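You operate a simulated robot arm through the tools that you are given. There is no shell and no other tool. Be economical: measure what you need, move in short steps, check, and stop when the job is done.

You run a simulated two-armed robot. Do the job below in one go: nothing can be reset, and whatever is moved stays where it is left.

## Task
Take the steel plug from the packing table top and put it on the gold wear plate there. Then press the keypad key six three times. Then stack the 50 white seal box from the packing table top on top of the 40 white seal box. Then put the steel ring on the plate of the turning stand away on the top of mould 58. Keep to this order.

Only the result counts: the job must be done as asked and must still hold three seconds after the hand-in. Knocking over, shifting, dropping, spilling or breaking anything else fails it. Lids that push on must go on centred and level and be pressed home; caps that screw on are set level and turned clockwise until they are tight.

## Robot
Two 6-joint arms with two-finger grippers on one trunk, on a base that drives. Base frame: it is fixed to the floor where the robot stands at the start and does not move with it; the origin is under the middle of the robot, x ahead of it, y to its left, z up. Lengths are in m, angles in degrees, forces in N, time in s.
The left shoulder is at the start at [0.06, 0.143, 0.9], the right one opposite. With the tool pointing down near the work surface each hand reaches from about 0.16 to 0.6 m from the robot's upright axis, wherever it stands, measured 20 degrees to its own side. Places, roughly: keypad key six [-3.1, -0.4, 0.8]; steel plug [0.5, 0, 1]; steel ring [0, 2.75, 0.5]; top of mould 58 [-2.2, 0.6, 0.7]; wear plate [0.5, 0.25, 0.75]; white seal box [0.5, 0.25, 0.75]. Payload 2.45 kg a hand.
Tool frame (each hand has its own): the origin (TCP) lies between the finger pads and is the grasp point; the fingertips stand 0.026 m ahead of it; z points along the fingers, y is the line along which they close. The gripper opens to 0.096 m. The gripper's body begins 0.069 m behind the TCP.
Orientation is told as [roll, pitch, yaw] about the base's x, y, z axes, in that order, counted from this pose: with the fingers straight down and closing along the base's y, the tool's x points along the base's -x, its y along +y and its z along -z.

## Interface
- The arms move only by the tool nudge_tool. It takes "left_series", "right_series" or both (then of equal length, played together; a hand with none holds still); each is one flat list of numbers, 7 for each row, row after row: the gripper command, from -1 (shut) to 1 (fully open), values between in proportion, then the shift along the base's x, y, z in m, then the turn, a rotation vector about the base's x, y, z in degrees. In form: [hand, dx, dy, dz, wx, wy, wz, hand, dx, dy, dz, wx, wy, wz, ...]. A call has 1 to 12 rows; each row shifts and turns the commanded pose from where the row before left it. Each row takes 0.2 s and may step no farther than 0.05 m and 8.6 degrees from the row before; otherwise, or with a gripper value out of range, the whole call is refused. Where a pose cannot be reached the arm comes as near as it can. A force on the tool above 40 N (or 10 N above the force at the start of the call, whichever is more), or a blocked arm, ends the call early, and 0.2 s more pass. Each finger halts on what it meets, pressing with about 37 N; the grip force reading is that of the motor and also rises with nothing between the fingers. The clock runs only during rows and for 0.2 s after the last one: add rows that do not move to give the fingers time. The reply holds the time, the measured pose of the TCP, the force on the tool along the base axes, the opening and the grip force, in the units named above and with some noise, with the torque about the TCP (base axes, N m) and any sound that the robot's microphone picked up, and new pictures: "pictures" is both (left out), scene, wrist or none (wrist: the cameras of the hands that moved).
- Cameras (640 x 400 px; columns grow to the right, rows downward): "scene" is now at [0.1365, 0.0206, 1.5044]; the picture's right is [0.25, -0.97, -0.00], its down [-0.72, -0.18, -0.67] and it looks along [0.64, 0.16, -0.75] (base axes); focal length 248 px, centre (320, 200). "left" rides on the left gripper at [0.082, -0.003, -0.098] in its tool frame; the picture's right is [0.04, 1.00, 0.00], its down [-0.73, 0.03, -0.68] and it looks along [-0.68, 0.03, 0.73] (tool axes); focal length 256 px, centre (320, 200). "right" rides on the right gripper at [0.082, 0.003, -0.098] in its tool frame; the picture's right is [-0.04, 1.00, 0.00], its down [-0.73, -0.03, -0.68] and it looks along [-0.68, -0.03, 0.73] (tool axes); focal length 256 px, centre (320, 200). There is no depth. A picture from a camera that has moved, and an enlarged one, comes with that camera's place and axes in the base frame and with its lens.
- raise_lower(by): slides the trunk up (or, below 0, down) by that many m; the arms and the scene camera ride with it, the base frame stays. It gives what a move gives, with no picture.
- roll_base(legs): drives the robot by 1 to 6 legs, each [ahead, turn to the left] in m and degrees, along the robot's own axes; the way and the turn of a leg run together, so that a leg with both is an arc; at most 1.5 m and 180 degrees a leg. The arms and the cameras ride along, it lands a little off, and it stops where it bumps. It gives what a move gives, and a new picture of the scene camera.
- pan_tilt(pan, tilt): turns the head with the scene camera to pan (to the left, within 86 degrees either way) and tilt (down, from -29 to 69), counted from straight ahead of the robot. It gives what a move gives, and a new picture of the scene camera.
- zoom(camera, box): a new picture of the part [left, top, right, bottom] of that camera's present view, enlarged. No time passes.
- close_job(): hands the job in; it is judged then, once.

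Work in short steps. Places have to be worked out from the pictures, the camera data and where the tool is seen: move nearer, look again, correct. Check each grasp and each placing, and mend what went wrong. You have 165 turns and 260 pictures in all, those below and enlarged ones among them. Open the grippers and draw the arms clear of the work before you hand the job in, unless the task says otherwise; then end with one line.

The tools are called after ">>>" by a JSON object that holds its "api" and its "payload". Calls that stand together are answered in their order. nudge_tool: Moves the arms, as the interface text tells. Its arguments: {"type":"object","properties":{"left_series":{"type":"array"},"right_series":{"type":"array"},"pictures":{"type":"string","enum":["both","scene","wrist","none"]}},"required":[]} The other tools are called the same way: raise_lower (by) slides the trunk up or down; roll_base (legs) drives the base; pan_tilt (pan, tilt) turns the head that bears the scene camera; zoom (camera, box) takes an enlarged picture of a part of a camera's view; close_job () hands the job in.

At the start:

```text
time: 0.0
left_eef_pos: [0.3576, 0.3267, 1.1229]
left_tcp_rot: [-0.1, 0.0, -0.4]
left_wrist_force: [0.5, 0.6, 1.0]
left_torque: [0.03, -0.02, 0.0]
left_width: 0.0961
left_grasp_force: 0.0
right_eef_pos: [0.4993, -0.0795, 1.0849]
right_tcp_rot: [-0.1, 0.0, -0.3]
right_wrist_force: [-0.4, -0.4, -0.7]
right_torque: [0.01, 0.0, -0.03]
right_width: 0.0962
right_grasp_force: 0.2
trunk travel left (down, up): [-0.525, 0.065]
robot x, y, heading: [-0.0018, 0.0011, -0.0]
head pan, tilt: [14.3, 48.3]
```

scene: 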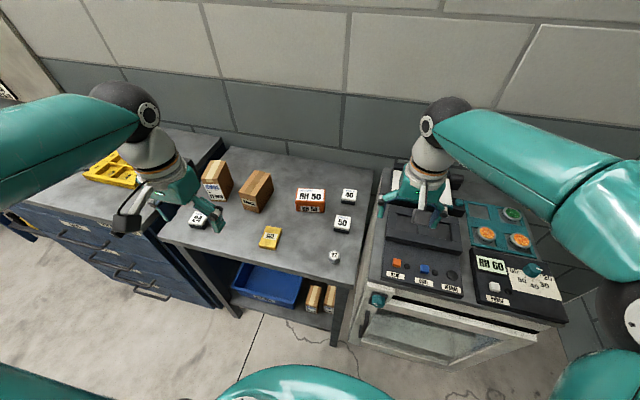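
right: 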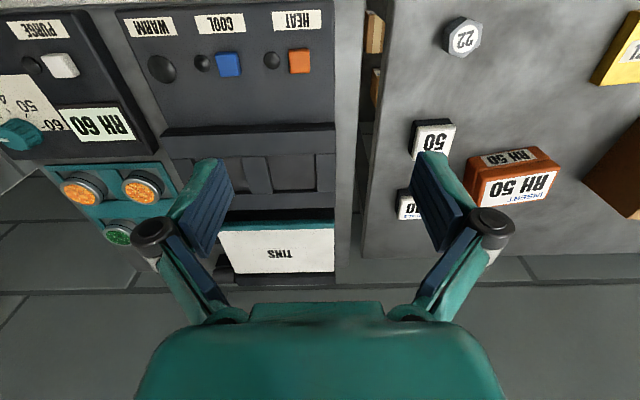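
left: 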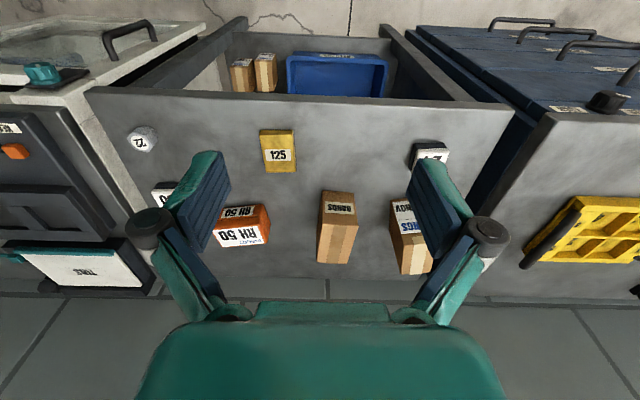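

I'll zoom into the table to read labels before moving.

>>> {"api": "zoom", "payload": {"camera": "scene", "box": [170, 140, 390, 280]}}

>>> {"api": "zoom", "payload": {"camera": "left", "box": [100, 100, 460, 300]}}

>>> {"api": "zoom", "payload": {"camera": "right", "box": [380, 0, 640, 240]}}

```text
2.86 times, centred on (280, 210) of scene
camera zoom: at [0.1365, 0.0206, 1.5044], right [0.25, -0.97, 0.0], down [-0.72, -0.18, -0.67], along [0.64, 0.16, -0.75], focal length 710 px, centre (434, 171)
```

zoom: 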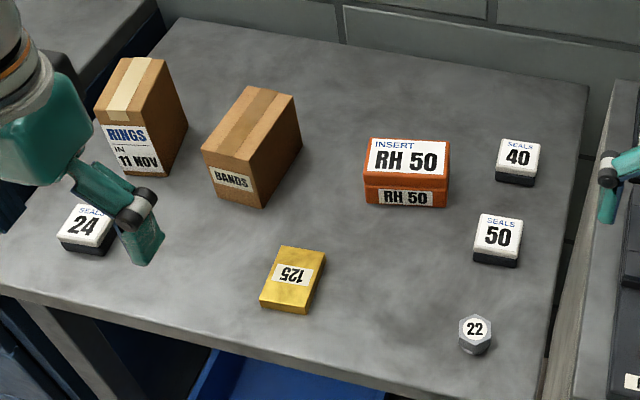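

```text
1.78 times, centred on (280, 200) of left
camera zoom: at [0.277, 0.3243, 1.2219], right [-0.03, 1.0, 0.0], down [0.73, 0.03, 0.68], along [0.68, 0.02, -0.73], focal length 455 px, centre (391, 200)
```

zoom: 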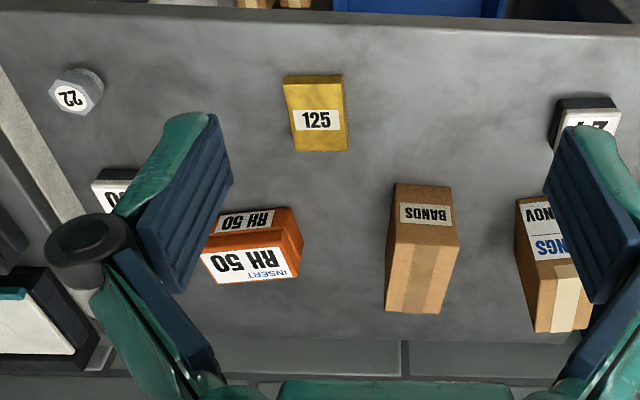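

```text
1.67 times, centred on (510, 120) of right
camera zoom: at [0.4177, -0.077, 1.1847], right [0.05, 1.0, 0.0], down [0.73, -0.03, 0.68], along [0.68, -0.03, -0.73], focal length 427 px, centre (3, 333)
```

zoom: 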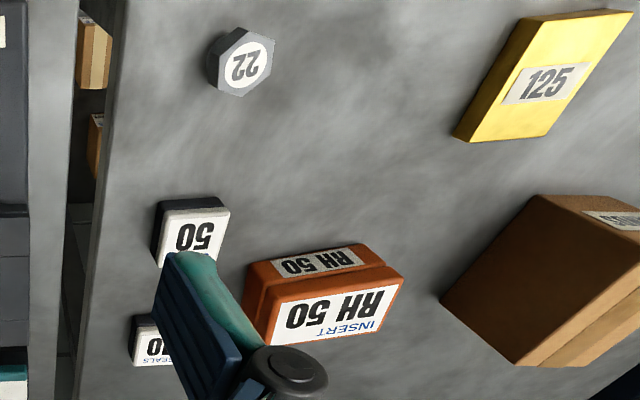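

Plug top ≈ [0.48,0.065,0.885], gold plate ≈ [0.50,0.266,0.872], table ≈0.855. I move the right hand aside, and the left hand over the plug.

>>> {"api": "nudge_tool", "payload": {"right_series": [1, -0.04, -0.04, 0.0, 0, 0, 0, 1, -0.04, -0.04, 0, 0, 0, 0, 1, -0.03, -0.04, 0, 0, 0, 0, 1, 0, -0.04, 0, 0, 0, 0, 1, 0, 0, 0, 0, 0, 0, 1, 0, 0, 0, 0, 0, 0, 1, 0, 0, 0, 0, 0, 0], "left_series": [1, 0.02, -0.04, 0, 0, 0, 0, 1, 0.02, -0.04, 0, 0, 0, 0, 1, 0.02, -0.04, -0.02, 0, 0, 0, 1, 0.02, -0.04, -0.02, 0, 0, 0, 1, 0.02, -0.04, -0.02, 0, 0, 0, 1, 0.01, -0.04, -0.02, 0, 0, 0, 1, 0, -0.02, -0.02, 0, 0, 0]}}

```text
refused: row 1 steps farther than a row can; nothing moved
```

The step was over-length; I shorten the rows.

>>> {"api": "nudge_tool", "payload": {"right_series": [1, -0.03, -0.035, 0.0, 0, 0, 0, 1, -0.03, -0.035, 0, 0, 0, 0, 1, -0.03, -0.035, 0, 0, 0, 0, 1, 0, -0.045, 0, 0, 0, 0, 1, 0, 0, 0, 0, 0, 0, 1, 0, 0, 0, 0, 0, 0, 1, 0, 0, 0, 0, 0, 0], "left_series": [1, 0.02, -0.04, 0, 0, 0, 0, 1, 0.02, -0.04, 0, 0, 0, 0, 1, 0.02, -0.04, -0.02, 0, 0, 0, 1, 0.02, -0.04, -0.02, 0, 0, 0, 1, 0.02, -0.04, -0.02, 0, 0, 0, 1, 0.01, -0.04, -0.02, 0, 0, 0, 1, 0, -0.02, -0.02, 0, 0, 0]}}

```text
time: 1.6
left_eef_pos: [0.4703, 0.0678, 1.024]
left_tcp_rot: [0.0, -0.1, -0.3]
left_wrist_force: [0.6, -0.1, -0.9]
left_torque: [0.0, 0.0, 0.04]
left_width: 0.0961
left_grasp_force: 0.0
right_eef_pos: [0.4091, -0.2316, 1.0863]
right_tcp_rot: [-0.1, 0.1, -0.3]
right_wrist_force: [0.5, 0.8, 0.5]
right_torque: [0.01, -0.04, -0.01]
right_width: 0.0962
right_grasp_force: 0.1
trunk travel left (down, up): [-0.525, 0.065]
robot x, y, heading: [0.0019, -0.0012, -0.1]
head pan, tilt: [14.3, 48.3]
camera scene: at [0.1367, 0.0206, 1.5044], right [0.25, -0.97, 0.0], down [-0.72, -0.18, -0.67], along [0.64, 0.16, -0.75], focal length 248 px, centre (320, 200)
camera right: at [0.3271, -0.2292, 1.185], right [0.05, 1.0, 0.0], down [0.73, -0.03, 0.68], along [0.68, -0.03, -0.73], focal length 256 px, centre (320, 200)
camera left: at [0.3882, 0.064, 1.123], right [-0.04, 1.0, 0.0], down [0.73, 0.03, 0.68], along [0.68, 0.02, -0.73], focal length 256 px, centre (320, 200)
```

scene: 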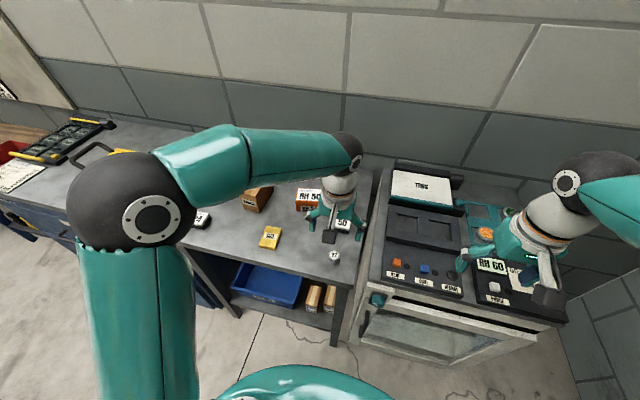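
right: 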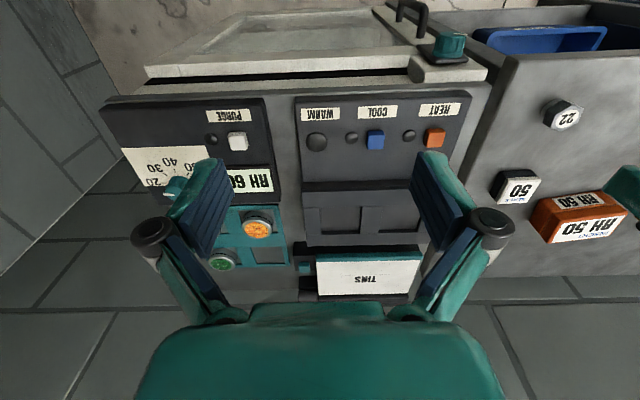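
left: 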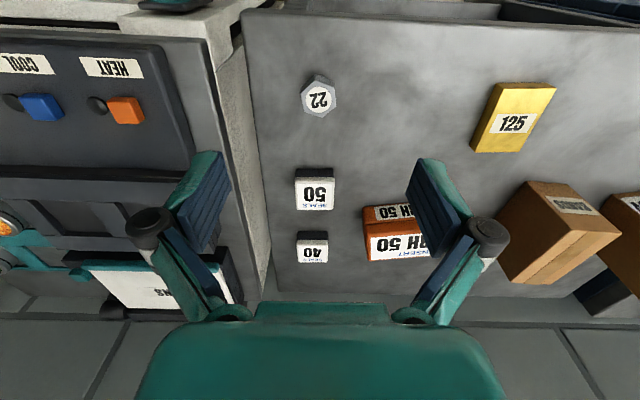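

Plug is near [0.481,0.066] by the left camera too. I zoom for the hexagon's orientation.

>>> {"api": "zoom", "payload": {"camera": "left", "box": [280, 60, 360, 130]}}

```text
5.71 times, centred on (320, 95) of left
camera zoom: at [0.3882, 0.064, 1.123], right [-0.04, 1.0, 0.0], down [0.73, 0.03, 0.68], along [0.68, 0.02, -0.73], focal length 1463 px, centre (320, 800)
```

zoom: 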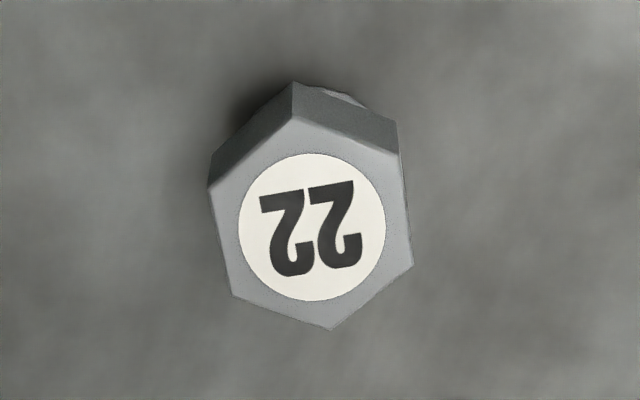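

The plug's flats call for about +12° yaw. I turn, centre and descend to z≈0.935, then look.

>>> {"api": "nudge_tool", "payload": {"left_series": [1, 0.005, -0.001, -0.03, 0, 0, 6.1, 1, 0.006, -0.001, -0.03, 0, 0, 6.1, 1, 0, 0, -0.03, 0, 0, 0, 1, 0, 0, 0, 0, 0, 0], "pictures": "wrist"}}

>>> {"api": "zoom", "payload": {"camera": "left", "box": [200, 0, 440, 150]}}

```text
time: 2.6
left_eef_pos: [0.48, 0.0648, 0.934]
left_tcp_rot: [0.0, 0.0, 11.9]
left_wrist_force: [0.6, 0.2, 0.1]
left_torque: [-0.02, -0.02, 0.02]
left_width: 0.0959
left_grasp_force: 0.0
right_eef_pos: [0.4089, -0.2328, 1.087]
right_tcp_rot: [0.0, 0.0, -0.4]
right_wrist_force: [-0.4, 0.1, 0.3]
right_torque: [-0.01, -0.01, 0.01]
right_width: 0.096
right_grasp_force: 0.2
trunk travel left (down, up): [-0.525, 0.065]
robot x, y, heading: [0.0005, -0.0001, -0.4]
head pan, tilt: [14.3, 48.3]
camera left: at [0.4017, 0.0443, 1.0325], right [-0.25, 0.97, 0.0], down [0.71, 0.18, 0.68], along [0.66, 0.17, -0.73], focal length 256 px, centre (320, 200)
```

left: 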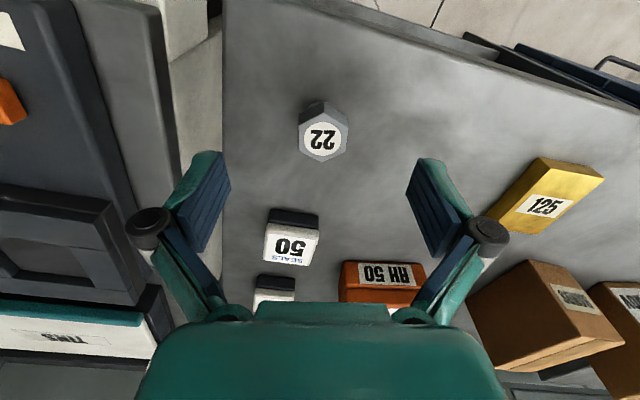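

```text
2.67 times, centred on (320, 75) of left
camera zoom: at [0.4017, 0.0443, 1.0325], right [-0.25, 0.97, 0.0], down [0.71, 0.18, 0.68], along [0.66, 0.17, -0.73], focal length 683 px, centre (320, 533)
```

zoom: 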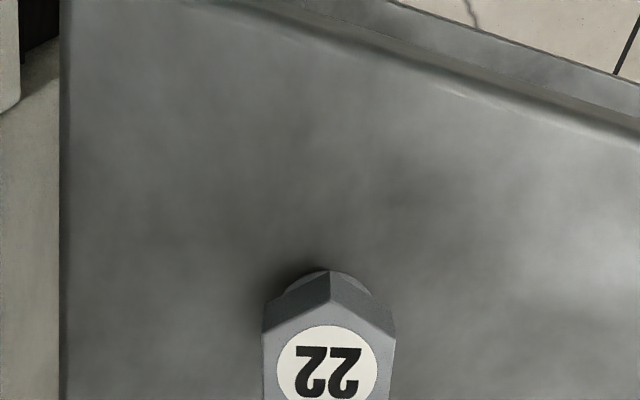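

Plug centre ≈[0.479,0.067], top ≈0.89. I descend to TCP 0.892 and close.

>>> {"api": "nudge_tool", "payload": {"left_series": [1, -0.001, 0.002, -0.022, 0, 0, 0, 1, 0, 0, -0.02, 0, 0, 0, 1, 0, 0, 0, 0, 0, 0, -1, 0, 0, 0, 0, 0, 0, -1, 0, 0, 0, 0, 0, 0, -1, 0, 0, 0, 0, 0, 0, -1, 0, 0, 0, 0, 0, 0], "pictures": "wrist"}}

```text
time: 4.2
left_eef_pos: [0.477, 0.067, 0.8908]
left_tcp_rot: [-0.1, -0.1, 11.8]
left_wrist_force: [0.4, -0.2, -0.3]
left_torque: [-0.01, 0.01, 0.01]
left_width: 0.0341
left_grasp_force: 37.1
right_eef_pos: [0.4084, -0.2322, 1.0852]
right_tcp_rot: [0.0, 0.1, -0.4]
right_wrist_force: [1.4, 0.1, 0.0]
right_torque: [0.01, 0.0, 0.01]
right_width: 0.0963
right_grasp_force: 0.0
trunk travel left (down, up): [-0.525, 0.065]
robot x, y, heading: [-0.0008, -0.001, -0.0]
head pan, tilt: [14.3, 48.3]
camera left: at [0.3994, 0.0475, 0.9896], right [-0.24, 0.97, 0.0], down [0.71, 0.18, 0.68], along [0.66, 0.17, -0.73], focal length 256 px, centre (320, 200)
```

left: 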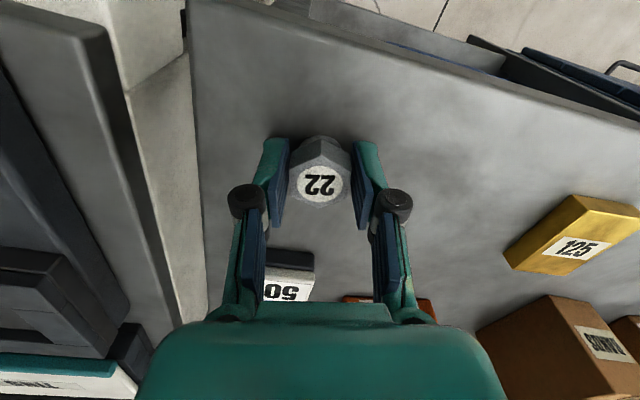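

The plug is gripped (0.034 wide). I lift it and carry it part-way toward the plate.

>>> {"api": "nudge_tool", "payload": {"left_series": [-1, 0, 0, 0.02, 0, 0, 0, -1, 0, 0, 0.03, 0, 0, 0, -1, -0.005, 0.045, 0.01, 0, 0, 0, -1, -0.005, 0.045, 0, 0, 0, 0, -1, 0, 0.045, 0, 0, 0, 0, -1, 0, 0, 0, 0, 0, 0], "pictures": "wrist"}}

>>> {"api": "zoom", "payload": {"camera": "left", "box": [240, 60, 480, 210]}}

```text
time: 5.6
left_eef_pos: [0.4671, 0.2024, 0.9518]
left_tcp_rot: [0.0, 0.0, 11.9]
left_wrist_force: [-0.4, 0.2, -1.5]
left_torque: [-0.01, -0.01, 0.02]
left_width: 0.034
left_grasp_force: 37.1
right_eef_pos: [0.4098, -0.2327, 1.0848]
right_tcp_rot: [0.1, 0.1, -0.4]
right_wrist_force: [0.5, -0.7, -0.6]
right_torque: [-0.01, 0.02, -0.01]
right_width: 0.0959
right_grasp_force: 0.0
trunk travel left (down, up): [-0.525, 0.065]
robot x, y, heading: [-0.0008, 0.0002, -0.1]
head pan, tilt: [14.3, 48.3]
camera left: at [0.3876, 0.1825, 1.0504], right [-0.24, 0.97, 0.0], down [0.71, 0.18, 0.68], along [0.66, 0.17, -0.73], focal length 256 px, centre (320, 200)
```

left: 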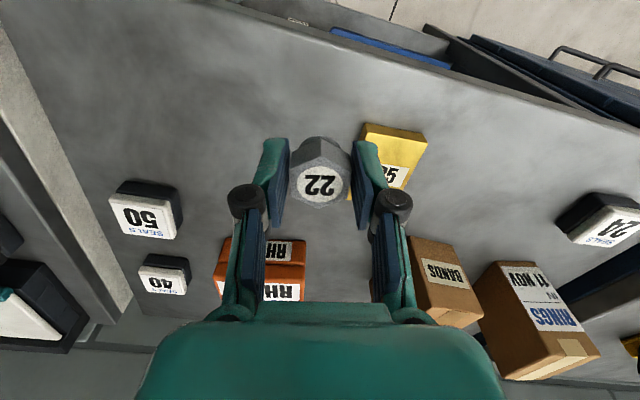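

```text
2.67 times, centred on (360, 135) of left
camera zoom: at [0.3876, 0.1825, 1.0504], right [-0.24, 0.97, 0.0], down [0.71, 0.18, 0.68], along [0.66, 0.17, -0.73], focal length 683 px, centre (213, 373)
```

zoom: 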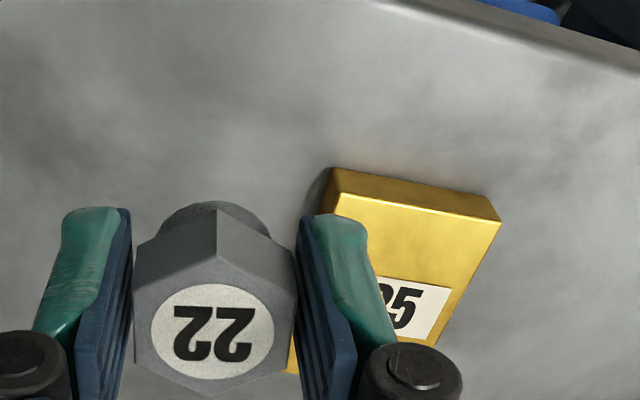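

Plug is square in the grip. I bring it above the plate centre ≈[0.498,0.264] at z≈0.93 and check.

>>> {"api": "nudge_tool", "payload": {"left_series": [-1, 0.011, 0.022, 0, 0, 0, 0, -1, 0.01, 0.02, 0, 0, 0, 0, -1, 0.01, 0.02, 0, 0, 0, 0, -1, 0, 0, -0.02, 0, 0, 0, -1, 0, 0, 0, 0, 0, 0]}}

>>> {"api": "zoom", "payload": {"camera": "scene", "box": [210, 180, 330, 260]}}

>>> {"api": "zoom", "payload": {"camera": "left", "box": [220, 60, 420, 220]}}

```text
time: 6.8
left_eef_pos: [0.4983, 0.2639, 0.9306]
left_tcp_rot: [0.0, -0.1, 11.9]
left_wrist_force: [-0.6, -1.3, -1.1]
left_torque: [0.0, -0.03, -0.03]
left_width: 0.0339
left_grasp_force: 36.9
right_eef_pos: [0.41, -0.2325, 1.0851]
right_tcp_rot: [-0.1, 0.0, -0.4]
right_wrist_force: [0.5, 0.7, 0.3]
right_torque: [0.02, 0.01, 0.02]
right_width: 0.096
right_grasp_force: 0.0
trunk travel left (down, up): [-0.525, 0.065]
robot x, y, heading: [-0.0021, 0.0009, 0.1]
head pan, tilt: [14.3, 48.3]
camera scene: at [0.1363, 0.0207, 1.5044], right [0.25, -0.97, 0.0], down [-0.72, -0.18, -0.67], along [0.64, 0.16, -0.75], focal length 248 px, centre (320, 200)
camera left: at [0.4196, 0.2445, 1.0295], right [-0.25, 0.97, 0.0], down [0.71, 0.18, 0.68], along [0.66, 0.17, -0.73], focal length 256 px, centre (320, 200)
```

scene: 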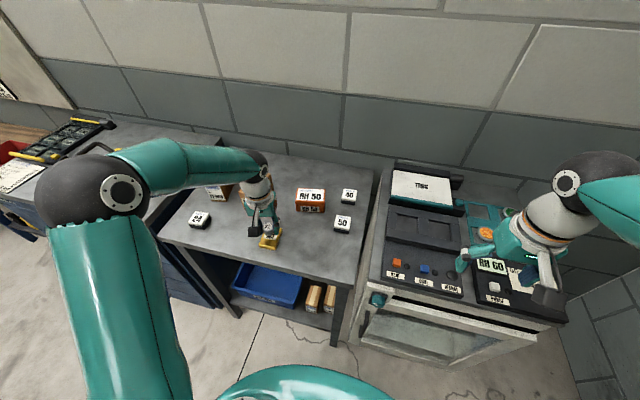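
left: 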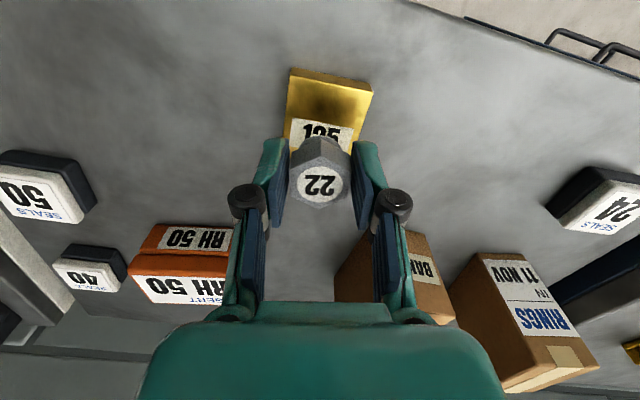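

```text
5.00 times, centred on (270, 220) of scene
camera zoom: at [0.1363, 0.0207, 1.5044], right [0.25, -0.97, 0.0], down [-0.72, -0.18, -0.67], along [0.64, 0.16, -0.75], focal length 1242 px, centre (570, 100)
```

zoom: 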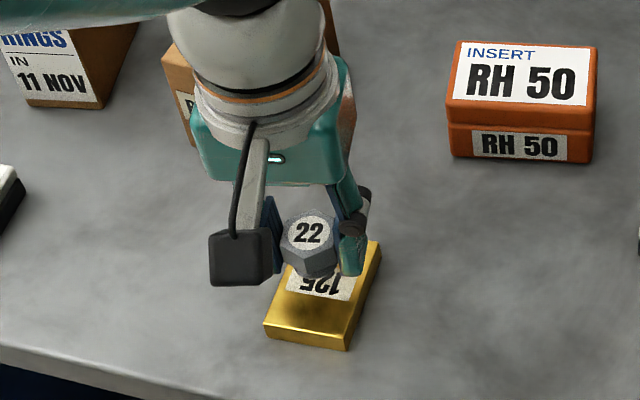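

```text
2.50 times, centred on (320, 140) of left
camera zoom: at [0.4196, 0.2445, 1.0295], right [-0.25, 0.97, 0.0], down [0.71, 0.18, 0.68], along [0.66, 0.17, -0.73], focal length 640 px, centre (320, 350)
```

zoom: 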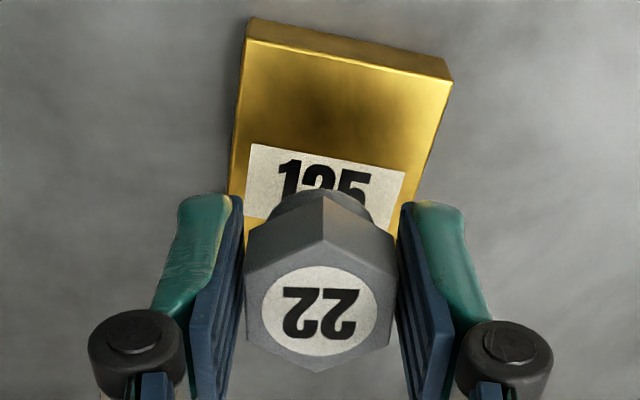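

Aligned laterally; a 3 mm forward shift centres it. I descend to ≈0.911 and watch force.

>>> {"api": "nudge_tool", "payload": {"left_series": [-1, 0.003, 0, -0.01, 0, 0, 0, -1, 0, 0, -0.01, 0, 0, 0, -1, 0, 0, 0, 0, 0, 0], "pictures": "none"}}

>>> {"api": "zoom", "payload": {"camera": "scene", "box": [230, 210, 310, 260]}}

```text
time: 7.6
left_eef_pos: [0.5028, 0.2637, 0.9114]
left_tcp_rot: [0.0, 0.0, 11.9]
left_wrist_force: [-0.7, 0.0, -0.9]
left_torque: [-0.02, -0.02, -0.01]
left_width: 0.034
left_grasp_force: 36.5
right_eef_pos: [0.4094, -0.2325, 1.0861]
right_tcp_rot: [-0.1, 0.0, -0.4]
right_wrist_force: [-1.1, 0.6, -0.7]
right_torque: [-0.01, -0.03, -0.02]
right_width: 0.096
right_grasp_force: 0.0
trunk travel left (down, up): [-0.525, 0.065]
robot x, y, heading: [0.0008, -0.0014, -0.0]
head pan, tilt: [14.3, 48.3]
```

```text
8.00 times, centred on (270, 235) of scene
camera zoom: at [0.1367, 0.0206, 1.5044], right [0.25, -0.97, 0.0], down [-0.72, -0.18, -0.67], along [0.64, 0.16, -0.75], focal length 1987 px, centre (720, -80)
```

zoom: 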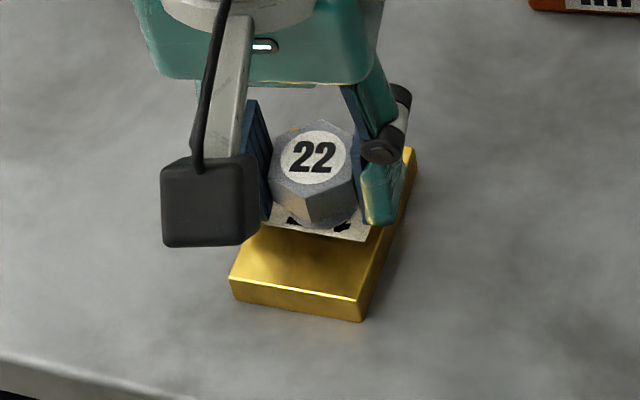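

Nearly seated; I step down 2–3 mm at a time.

>>> {"api": "nudge_tool", "payload": {"left_series": [-1, 0, 0, -0.002, 0, 0, 0, -1, 0, 0, -0.002, 0, 0, 0, -1, 0, 0, 0, 0, 0, 0], "pictures": "none"}}

>>> {"api": "nudge_tool", "payload": {"left_series": [-1, 0, 0, -0.002, 0, 0, 0, -1, 0, 0, 0, 0, 0, 0], "pictures": "none"}}

```text
time: 8.4
left_eef_pos: [0.5033, 0.2651, 0.9076]
left_tcp_rot: [0.0, 0.1, 11.9]
left_wrist_force: [-0.2, -0.1, -1.2]
left_torque: [0.0, 0.01, -0.01]
left_width: 0.0339
left_grasp_force: 36.8
right_eef_pos: [0.4089, -0.2326, 1.0867]
right_tcp_rot: [0.0, 0.0, -0.4]
right_wrist_force: [0.6, -0.3, 0.9]
right_torque: [-0.01, 0.03, 0.01]
right_width: 0.096
right_grasp_force: 0.1
trunk travel left (down, up): [-0.525, 0.065]
robot x, y, heading: [0.0012, -0.0009, 0.0]
head pan, tilt: [14.3, 48.3]
```

```text
time: 9.0
left_eef_pos: [0.5035, 0.2638, 0.9072]
left_tcp_rot: [-0.1, -0.2, 11.9]
left_wrist_force: [1.4, -0.8, 11.4]
left_torque: [-0.1, 0.02, 0.01]
left_width: 0.034
left_grasp_force: 37.2
right_eef_pos: [0.4072, -0.2331, 1.0864]
right_tcp_rot: [0.0, 0.0, -0.4]
right_wrist_force: [0.7, 0.0, -0.3]
right_torque: [-0.01, -0.04, -0.04]
right_width: 0.0961
right_grasp_force: 0.0
trunk travel left (down, up): [-0.525, 0.065]
robot x, y, heading: [-0.0, 0.0018, 0.1]
head pan, tilt: [14.3, 48.3]
```

Contact at 11 N. I open and withdraw upward.

>>> {"api": "nudge_tool", "payload": {"left_series": [-0.2, 0, 0, 0, 0, 0, 0, 0.3, 0, 0, 0, 0, 0, 0, 0.6, 0, 0, 0, 0, 0, 0, 0.6, 0, 0, 0, 0, 0, 0, 0.6, 0, 0, 0.03, 0, 0, 0, 0.6, 0, 0, 0.04, 0, 0, 0, 0.6, 0, 0, 0.05, 0, 0, 0, 0.6, 0, 0, 0, 0, 0, 0], "pictures": "wrist"}}

>>> {"api": "zoom", "payload": {"camera": "scene", "box": [170, 160, 410, 260]}}

```text
time: 10.8
left_eef_pos: [0.5005, 0.2624, 1.0257]
left_tcp_rot: [0.0, 0.0, 11.9]
left_wrist_force: [0.0, -0.2, 0.9]
left_torque: [0.0, 0.03, 0.01]
left_width: 0.0767
left_grasp_force: 0.1
right_eef_pos: [0.4095, -0.2322, 1.0863]
right_tcp_rot: [0.0, 0.1, -0.4]
right_wrist_force: [1.3, 1.1, -0.7]
right_torque: [0.0, 0.04, -0.02]
right_width: 0.0961
right_grasp_force: 0.0
trunk travel left (down, up): [-0.525, 0.065]
robot x, y, heading: [-0.0014, -0.0027, -0.2]
head pan, tilt: [14.3, 48.3]
camera left: at [0.4225, 0.2431, 1.1241], right [-0.24, 0.97, 0.0], down [0.71, 0.18, 0.68], along [0.66, 0.17, -0.73], focal length 256 px, centre (320, 200)
```

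left: 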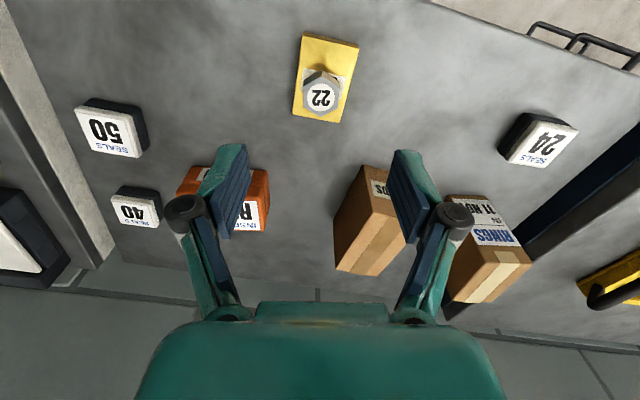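

```text
2.67 times, centred on (290, 210) of scene
camera zoom: at [0.1372, 0.0208, 1.5043], right [0.25, -0.97, 0.0], down [-0.72, -0.18, -0.66], along [0.64, 0.16, -0.75], focal length 662 px, centre (400, 173)
```

zoom: 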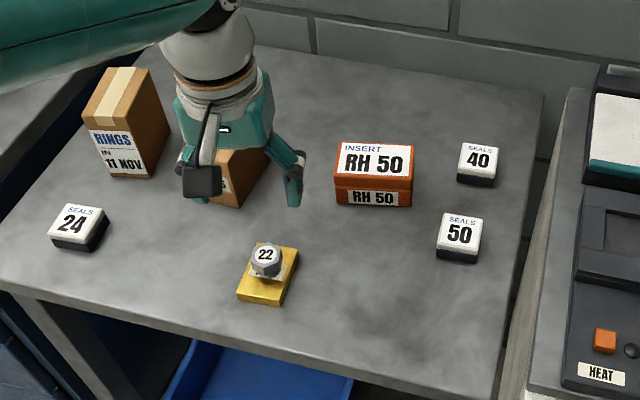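

Plug stands on the gold plate. Next, retract the arms and look around for the drive to the keypad.

>>> {"api": "nudge_tool", "payload": {"left_series": [1, -0.04, 0, 0.025, 0, 0, -6, 1, -0.04, 0, 0.025, 0, 0, -6, 1, -0.04, 0, 0.02, 0, 0, 0, 1, -0.04, 0, 0, 0, 0, 0, 1, -0.04, 0, 0, 0, 0, 0, 1, -0.02, 0, 0, 0, 0, 0], "right_series": [1, -0.03, 0, 0, 0, 0, 0, 1, -0.03, 0, 0, 0, 0, 0, 1, -0.03, 0, 0, 0, 0, 0, 1, -0.03, 0, 0, 0, 0, 0, 1, 0, 0, 0, 0, 0, 0, 1, 0, 0, 0, 0, 0, 0], "pictures": "none"}}

>>> {"api": "pan_tilt", "payload": {"pan": 85, "tilt": 20}}

>>> {"api": "pan_tilt", "payload": {"pan": -85, "tilt": 20}}

```text
time: 12.2
left_eef_pos: [0.2795, 0.2617, 1.0954]
left_tcp_rot: [-0.1, -0.1, -0.1]
left_wrist_force: [0.1, -0.6, 0.2]
left_torque: [0.02, 0.01, -0.02]
left_width: 0.0958
left_grasp_force: 0.1
right_eef_pos: [0.2878, -0.232, 1.0868]
right_tcp_rot: [0.0, 0.1, -0.5]
right_wrist_force: [0.2, 0.2, 0.5]
right_torque: [-0.01, -0.01, -0.03]
right_width: 0.0958
right_grasp_force: 0.0
trunk travel left (down, up): [-0.525, 0.065]
robot x, y, heading: [0.0008, -0.003, 0.2]
head pan, tilt: [14.3, 48.3]
```

```text
time: 13.6
left_eef_pos: [0.2812, 0.2628, 1.0955]
left_tcp_rot: [0.1, 0.0, -0.1]
left_wrist_force: [-0.3, 0.0, 0.0]
left_torque: [0.01, -0.01, 0.01]
left_width: 0.0959
left_grasp_force: 0.1
right_eef_pos: [0.2894, -0.2317, 1.0874]
right_tcp_rot: [-0.1, 0.0, -0.4]
right_wrist_force: [0.4, 0.5, 0.0]
right_torque: [0.0, -0.02, 0.02]
right_width: 0.096
right_grasp_force: 0.0
trunk travel left (down, up): [-0.525, 0.065]
robot x, y, heading: [-0.0031, -0.0018, 0.0]
head pan, tilt: [85.0, 20.0]
camera scene: at [0.0681, 0.094, 1.5477], right [1.0, -0.09, 0.0], down [-0.03, -0.34, -0.94], along [0.08, 0.94, -0.34], focal length 248 px, centre (320, 200)
```

scene: 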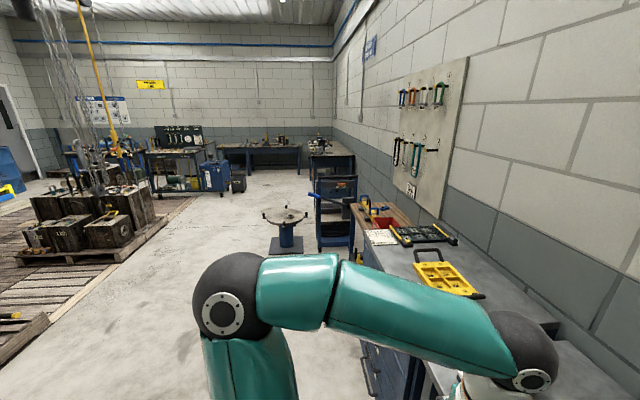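

```text
time: 16.2
left_eef_pos: [0.281, 0.2625, 1.0954]
left_tcp_rot: [0.1, -0.1, -0.1]
left_wrist_force: [0.0, 0.2, -0.2]
left_torque: [-0.01, 0.01, 0.0]
left_width: 0.0961
left_grasp_force: 0.1
right_eef_pos: [0.2885, -0.2314, 1.0868]
right_tcp_rot: [0.0, 0.0, -0.4]
right_wrist_force: [-0.1, 0.1, -0.3]
right_torque: [-0.02, -0.01, 0.0]
right_width: 0.0958
right_grasp_force: 0.1
trunk travel left (down, up): [-0.525, 0.065]
robot x, y, heading: [0.0029, -0.0019, -0.1]
head pan, tilt: [-85.0, 20.0]
camera scene: at [0.068, -0.0915, 1.5477], right [-1.0, -0.09, 0.0], down [-0.03, 0.34, -0.94], along [0.08, -0.94, -0.34], focal length 248 px, centre (320, 200)
```

scene: 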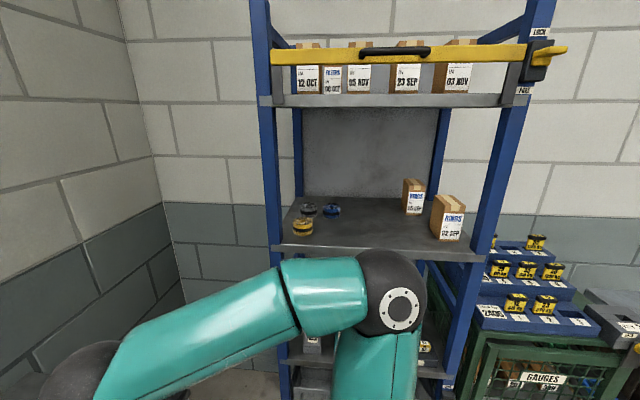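

Space on the right is tight; I back up 0.25 m and turn left 90° to see behind.

>>> {"api": "roll_base", "payload": {"legs": [[-0.25, 0], [0, 90]]}}

>>> {"api": "pan_tilt", "payload": {"pan": 80, "tilt": 20}}

>>> {"api": "pan_tilt", "payload": {"pan": 30, "tilt": 20}}

```text
time: 22.4
left_eef_pos: [-0.5094, 0.2891, 1.0955]
left_tcp_rot: [-0.1, -0.1, 88.9]
left_wrist_force: [-0.4, -0.2, -0.6]
left_torque: [-0.03, -0.03, 0.04]
left_width: 0.0958
left_grasp_force: 0.0
right_eef_pos: [-0.0156, 0.2882, 1.0883]
right_tcp_rot: [-0.1, 0.1, 88.6]
right_wrist_force: [0.3, 1.5, -0.1]
right_torque: [0.02, -0.05, -0.01]
right_width: 0.096
right_grasp_force: 0.1
trunk travel left (down, up): [-0.525, 0.065]
robot x, y, heading: [-0.2185, 0.0032, 88.7]
head pan, tilt: [-85.0, 20.0]
stopped in leg 2: the robot was blocked; the commanded pose is now the measured one
camera scene: at [-0.1278, 0.0696, 1.5478], right [0.06, -1.0, 0.0], down [-0.34, -0.02, -0.94], along [0.94, 0.06, -0.34], focal length 248 px, centre (320, 200)
```

scene: 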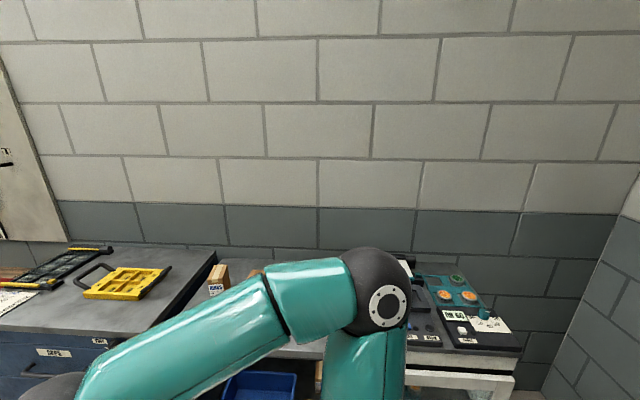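

```text
time: 24.9
left_eef_pos: [-0.5068, 0.2891, 1.0968]
left_tcp_rot: [-0.1, -0.1, 88.8]
left_wrist_force: [0.4, 0.0, 0.4]
left_torque: [-0.02, 0.02, 0.0]
left_width: 0.096
left_grasp_force: 0.0
right_eef_pos: [-0.0139, 0.2882, 1.0878]
right_tcp_rot: [0.1, 0.0, 88.6]
right_wrist_force: [-0.4, 0.0, 0.9]
right_torque: [0.0, -0.01, 0.04]
right_width: 0.096
right_grasp_force: 0.1
trunk travel left (down, up): [-0.525, 0.065]
robot x, y, heading: [-0.2194, 0.0016, 88.8]
head pan, tilt: [80.0, 20.0]
camera scene: at [-0.3102, 0.0821, 1.5477], right [0.2, 0.98, 0.0], down [0.34, -0.07, -0.94], along [-0.92, 0.19, -0.34], focal length 248 px, centre (320, 200)
```

scene: 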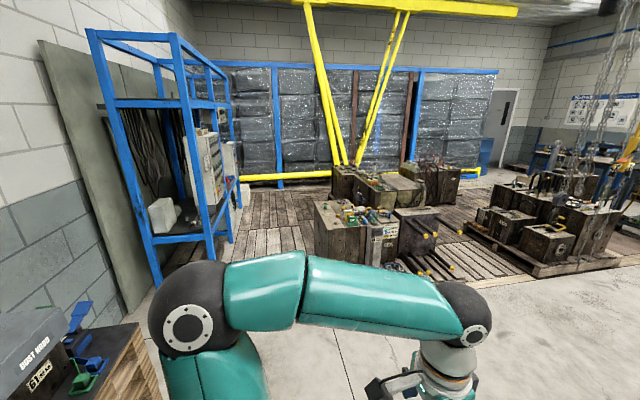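

```text
time: 26.1
left_eef_pos: [-0.5069, 0.2875, 1.0963]
left_tcp_rot: [-0.1, -0.1, 88.8]
left_wrist_force: [-0.8, -0.7, 0.8]
left_torque: [0.03, 0.0, -0.02]
left_width: 0.0961
left_grasp_force: 0.1
right_eef_pos: [-0.0144, 0.287, 1.0873]
right_tcp_rot: [0.0, 0.0, 88.5]
right_wrist_force: [0.3, 0.9, 0.4]
right_torque: [-0.02, 0.0, -0.05]
right_width: 0.0958
right_grasp_force: 0.1
trunk travel left (down, up): [-0.525, 0.065]
robot x, y, heading: [-0.219, 0.0014, 88.6]
head pan, tilt: [30.0, 20.0]
camera scene: at [-0.2634, 0.1452, 1.5477], right [0.88, 0.48, 0.0], down [0.16, -0.3, -0.94], along [-0.45, 0.83, -0.34], focal length 248 px, centre (320, 200)
```

scene: 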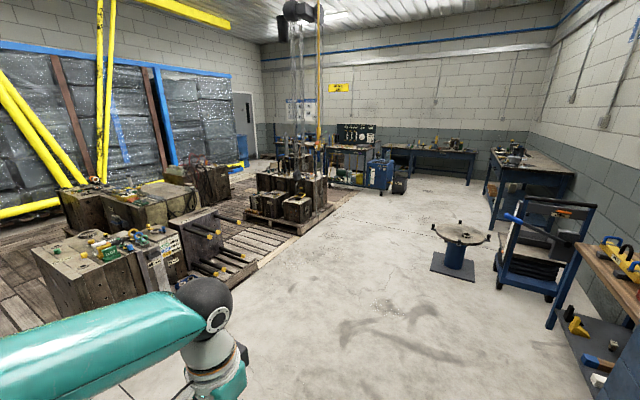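

The base was blocked at the end of the turn. I look down to the right to see what's near.

>>> {"api": "pan_tilt", "payload": {"pan": -60, "tilt": 65}}

>>> {"api": "pan_tilt", "payload": {"pan": 84, "tilt": 60}}

```text
time: 27.7
left_eef_pos: [-0.507, 0.2888, 1.0966]
left_tcp_rot: [-0.1, -0.1, 88.8]
left_wrist_force: [-0.3, -0.2, 0.2]
left_torque: [-0.01, 0.0, -0.01]
left_width: 0.0959
left_grasp_force: 0.1
right_eef_pos: [-0.0134, 0.2884, 1.0875]
right_tcp_rot: [0.0, 0.0, 88.5]
right_wrist_force: [-0.6, 0.0, -0.4]
right_torque: [0.02, 0.0, -0.03]
right_width: 0.0962
right_grasp_force: 0.0
trunk travel left (down, up): [-0.525, 0.065]
robot x, y, heading: [-0.2192, 0.0005, 88.4]
head pan, tilt: [-60.0, 65.0]
camera scene: at [-0.1656, 0.0924, 1.484], right [0.48, -0.88, 0.0], down [-0.8, -0.43, -0.42], along [0.37, 0.2, -0.91], focal length 248 px, centre (320, 200)
```

scene: 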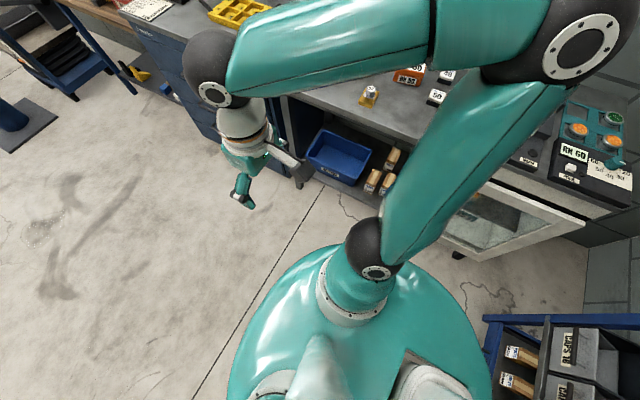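

```text
time: 30.0
left_eef_pos: [-0.5079, 0.2887, 1.0959]
left_tcp_rot: [-0.2, 0.0, 88.8]
left_wrist_force: [-0.2, -0.1, 0.5]
left_torque: [0.0, 0.02, 0.01]
left_width: 0.096
left_grasp_force: 0.2
right_eef_pos: [-0.0131, 0.2872, 1.0873]
right_tcp_rot: [0.0, 0.0, 88.4]
right_wrist_force: [-0.6, 0.4, -0.2]
right_torque: [0.06, 0.01, -0.03]
right_width: 0.096
right_grasp_force: 0.1
trunk travel left (down, up): [-0.525, 0.065]
robot x, y, heading: [-0.2169, 0.0041, 88.3]
head pan, tilt: [84.0, 60.0]
camera scene: at [-0.285, 0.0722, 1.4895], right [0.13, 0.99, 0.0], down [0.86, -0.11, -0.5], along [-0.5, 0.07, -0.87], focal length 248 px, centre (320, 200)
```

scene: 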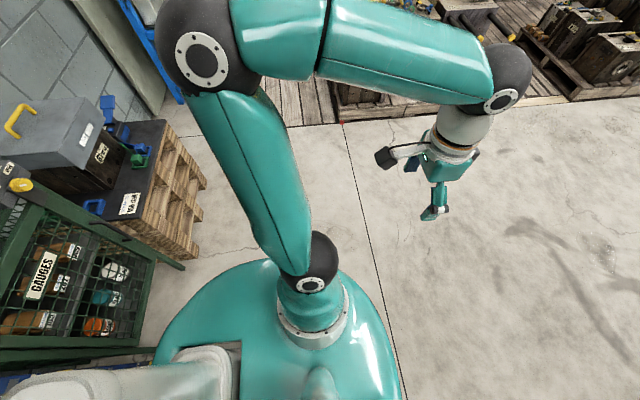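

I move forward out of the cluttered spot and look toward the keypad.

>>> {"api": "roll_base", "payload": {"legs": [[0.3, 0], [0, 80]]}}

>>> {"api": "pan_tilt", "payload": {"pan": 12, "tilt": 18}}

>>> {"api": "zoom", "payload": {"camera": "scene", "box": [60, 50, 380, 250]}}

```text
time: 35.9
left_eef_pos: [-0.5555, 0.0779, 1.0967]
left_tcp_rot: [-0.1, -0.1, 167.1]
left_wrist_force: [0.2, -0.3, -0.2]
left_torque: [-0.01, 0.0, -0.02]
left_width: 0.0958
left_grasp_force: 0.0
right_eef_pos: [-0.4538, 0.5602, 1.0869]
right_tcp_rot: [-0.1, -0.1, 167.0]
right_wrist_force: [-0.4, 0.5, 0.1]
right_torque: [0.01, -0.02, -0.03]
right_width: 0.096
right_grasp_force: 0.2
trunk travel left (down, up): [-0.525, 0.065]
robot x, y, heading: [-0.2094, 0.3267, 166.5]
head pan, tilt: [84.0, 60.0]
camera scene: at [-0.2918, 0.2781, 1.4895], right [-0.94, 0.33, 0.0], down [0.29, 0.82, -0.5], along [-0.16, -0.47, -0.87], focal length 248 px, centre (320, 200)
```

scene: 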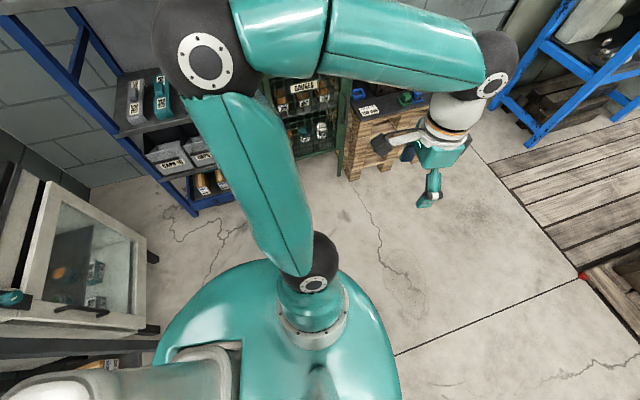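

```text
time: 37.3
left_eef_pos: [-0.5563, 0.0758, 1.0979]
left_tcp_rot: [-0.1, -0.1, 167.1]
left_wrist_force: [-0.1, 0.4, 0.1]
left_torque: [0.04, 0.02, -0.01]
left_width: 0.0961
left_grasp_force: 0.1
right_eef_pos: [-0.454, 0.5603, 1.0885]
right_tcp_rot: [0.1, 0.1, 166.9]
right_wrist_force: [0.3, 0.3, 0.2]
right_torque: [-0.02, -0.02, -0.01]
right_width: 0.0961
right_grasp_force: 0.0
trunk travel left (down, up): [-0.525, 0.065]
robot x, y, heading: [-0.2096, 0.3244, 166.5]
head pan, tilt: [12.0, 18.0]
camera scene: at [-0.3627, 0.3427, 1.5509], right [0.02, 1.0, 0.0], down [0.31, -0.01, -0.95], along [-0.95, 0.02, -0.31], focal length 248 px, centre (320, 200)
```

scene: 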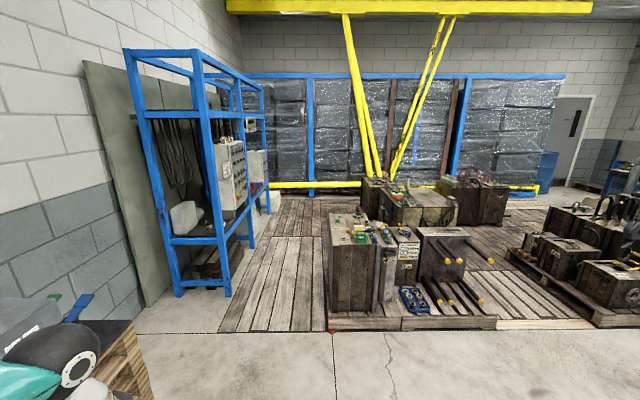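

```text
2.00 times, centred on (220, 150) of scene
camera zoom: at [-0.3627, 0.3427, 1.5509], right [0.02, 1.0, 0.0], down [0.31, -0.01, -0.95], along [-0.95, 0.02, -0.31], focal length 497 px, centre (520, 300)
```

zoom: 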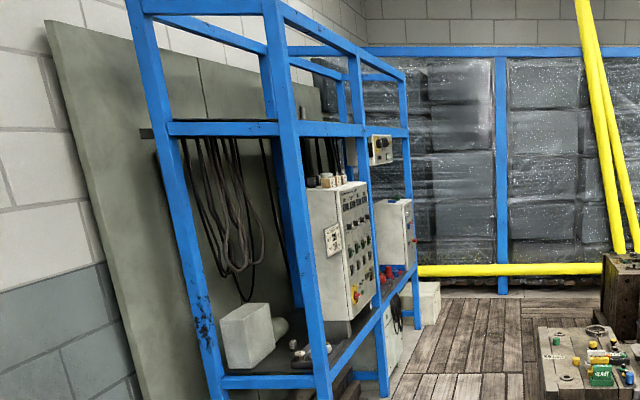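

The panels are on the blue rack on the left of a corridor between rack (y≈-0.47) and moulds (y≈0.45). I turn and drive 1.2 m toward it.

>>> {"api": "roll_base", "payload": {"legs": [[0, 21], [1.2, 0]]}}

>>> {"api": "pan_tilt", "payload": {"pan": 15, "tilt": 25}}

>>> {"api": "zoom", "payload": {"camera": "scene", "box": [100, 80, 340, 240]}}

```text
time: 44.7
left_eef_pos: [-1.6291, -0.1761, 1.0973]
left_tcp_rot: [-0.1, 0.1, -172.4]
left_wrist_force: [0.0, 0.1, -0.6]
left_torque: [0.0, -0.01, 0.01]
left_width: 0.0961
left_grasp_force: 0.0
right_eef_pos: [-1.7022, 0.312, 1.0884]
right_tcp_rot: [0.0, 0.0, -172.7]
right_wrist_force: [-0.5, 0.4, 0.0]
right_torque: [0.01, -0.06, -0.02]
right_width: 0.0959
right_grasp_force: 0.0
trunk travel left (down, up): [-0.525, 0.065]
robot x, y, heading: [-1.3929, 0.1758, -172.6]
head pan, tilt: [12.0, 18.0]
camera scene: at [-1.5412, 0.1406, 1.5509], right [-0.33, 0.94, 0.0], down [0.29, 0.1, -0.95], along [-0.9, -0.31, -0.31], focal length 248 px, centre (320, 200)
```

scene: 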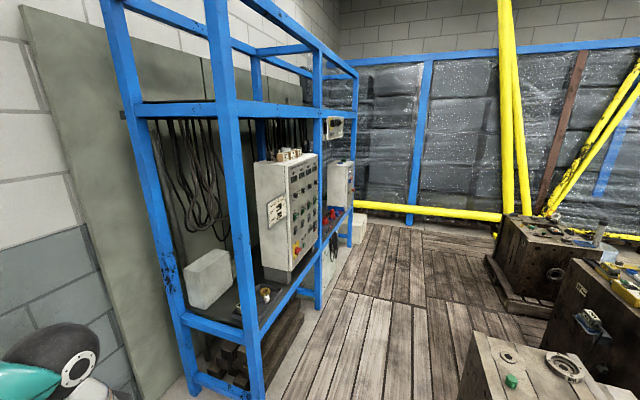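

```text
time: 45.3
left_eef_pos: [-1.6289, -0.177, 1.0977]
left_tcp_rot: [-0.1, -0.1, -172.4]
left_wrist_force: [0.0, 0.3, 0.4]
left_torque: [-0.01, 0.0, 0.0]
left_width: 0.0959
left_grasp_force: 0.1
right_eef_pos: [-1.702, 0.3105, 1.0886]
right_tcp_rot: [-0.1, 0.0, -172.8]
right_wrist_force: [-0.1, 0.1, 0.0]
right_torque: [0.01, -0.01, 0.04]
right_width: 0.0961
right_grasp_force: 0.1
trunk travel left (down, up): [-0.525, 0.065]
robot x, y, heading: [-1.3942, 0.1763, -172.5]
head pan, tilt: [15.0, 25.0]
camera scene: at [-1.5376, 0.1366, 1.5397], right [-0.38, 0.93, 0.0], down [0.39, 0.16, -0.91], along [-0.84, -0.34, -0.42], focal length 248 px, centre (320, 200)
```

scene: 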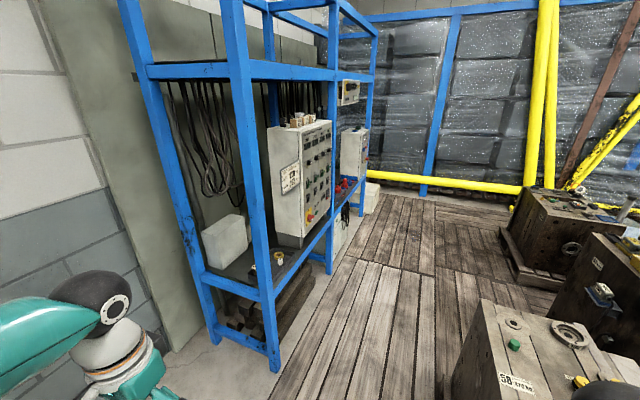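

```text
2.50 times, centred on (220, 160) of scene
camera zoom: at [-1.5376, 0.1366, 1.5397], right [-0.38, 0.93, 0.0], down [0.39, 0.16, -0.91], along [-0.84, -0.34, -0.42], focal length 621 px, centre (570, 300)
```

zoom: 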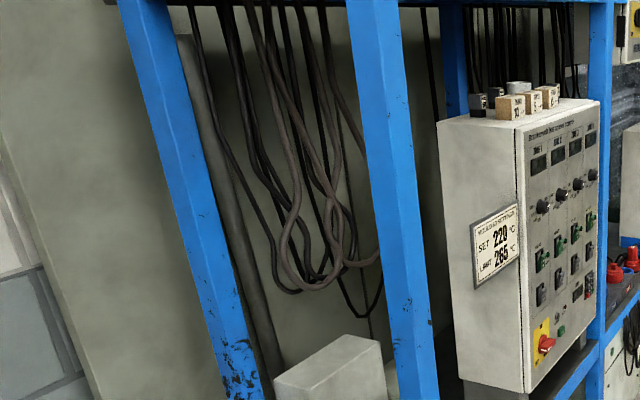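

Mould 58 is the near crate on the right; a small keypad seems low on the main panel's right edge (x≈-3). I drive 0.9 m closer and look left.

>>> {"api": "roll_base", "payload": {"legs": [[0.9, -7]]}}

>>> {"api": "pan_tilt", "payload": {"pan": 45, "tilt": 35}}

>>> {"api": "zoom", "payload": {"camera": "scene", "box": [200, 50, 520, 250]}}

```text
time: 50.2
left_eef_pos: [-2.581, -0.2077, 1.097]
left_tcp_rot: [-0.1, -0.1, -179.2]
left_wrist_force: [-0.6, 0.0, -0.4]
left_torque: [0.02, 0.01, -0.01]
left_width: 0.096
left_grasp_force: 0.1
right_eef_pos: [-2.5973, 0.2854, 1.088]
right_tcp_rot: [-0.1, 0.0, -179.4]
right_wrist_force: [0.2, -0.2, -0.6]
right_torque: [0.0, -0.03, 0.0]
right_width: 0.0962
right_grasp_force: 0.1
trunk travel left (down, up): [-0.525, 0.065]
robot x, y, heading: [-2.3028, 0.1182, -179.5]
head pan, tilt: [15.0, 25.0]
camera scene: at [-2.4543, 0.0927, 1.5396], right [-0.27, 0.96, 0.0], down [0.41, 0.11, -0.91], along [-0.87, -0.24, -0.42], focal length 248 px, centre (320, 200)
```

scene: 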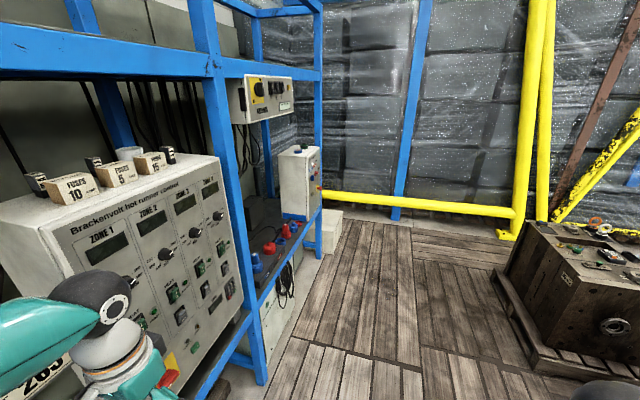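

```text
time: 51.2
left_eef_pos: [-2.5797, -0.2074, 1.0971]
left_tcp_rot: [-0.1, -0.2, -179.2]
left_wrist_force: [-0.6, -0.6, 0.6]
left_torque: [0.01, 0.01, 0.01]
left_width: 0.0961
left_grasp_force: 0.1
right_eef_pos: [-2.5969, 0.2855, 1.0884]
right_tcp_rot: [0.0, 0.0, -179.5]
right_wrist_force: [0.1, 0.7, 0.5]
right_torque: [0.02, 0.01, 0.0]
right_width: 0.0959
right_grasp_force: 0.0
trunk travel left (down, up): [-0.525, 0.065]
robot x, y, heading: [-2.307, 0.1175, -179.9]
head pan, tilt: [45.0, 35.0]
camera scene: at [-2.4271, 0.0545, 1.5238], right [-0.71, 0.7, 0.0], down [0.4, 0.41, -0.82], along [-0.58, -0.58, -0.57], focal length 248 px, centre (320, 200)
```

scene: 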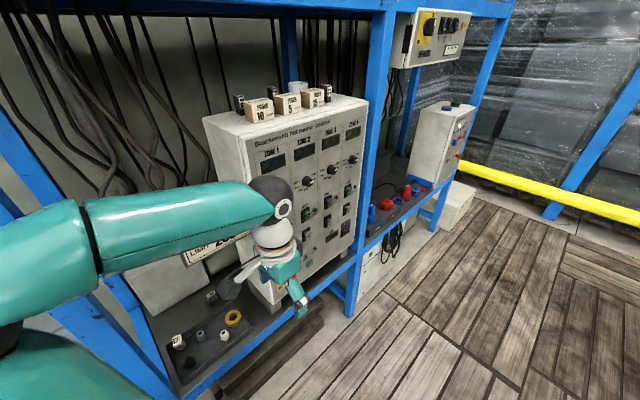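

```text
2.00 times, centred on (360, 150) of scene
camera zoom: at [-2.4271, 0.0545, 1.5238], right [-0.71, 0.7, 0.0], down [0.4, 0.41, -0.82], along [-0.58, -0.58, -0.57], focal length 497 px, centre (240, 300)
```

zoom: 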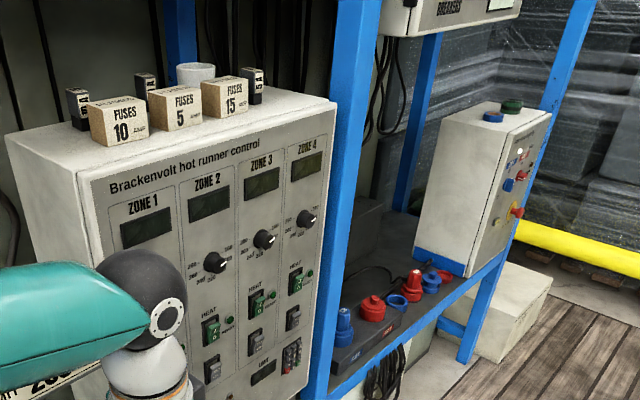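

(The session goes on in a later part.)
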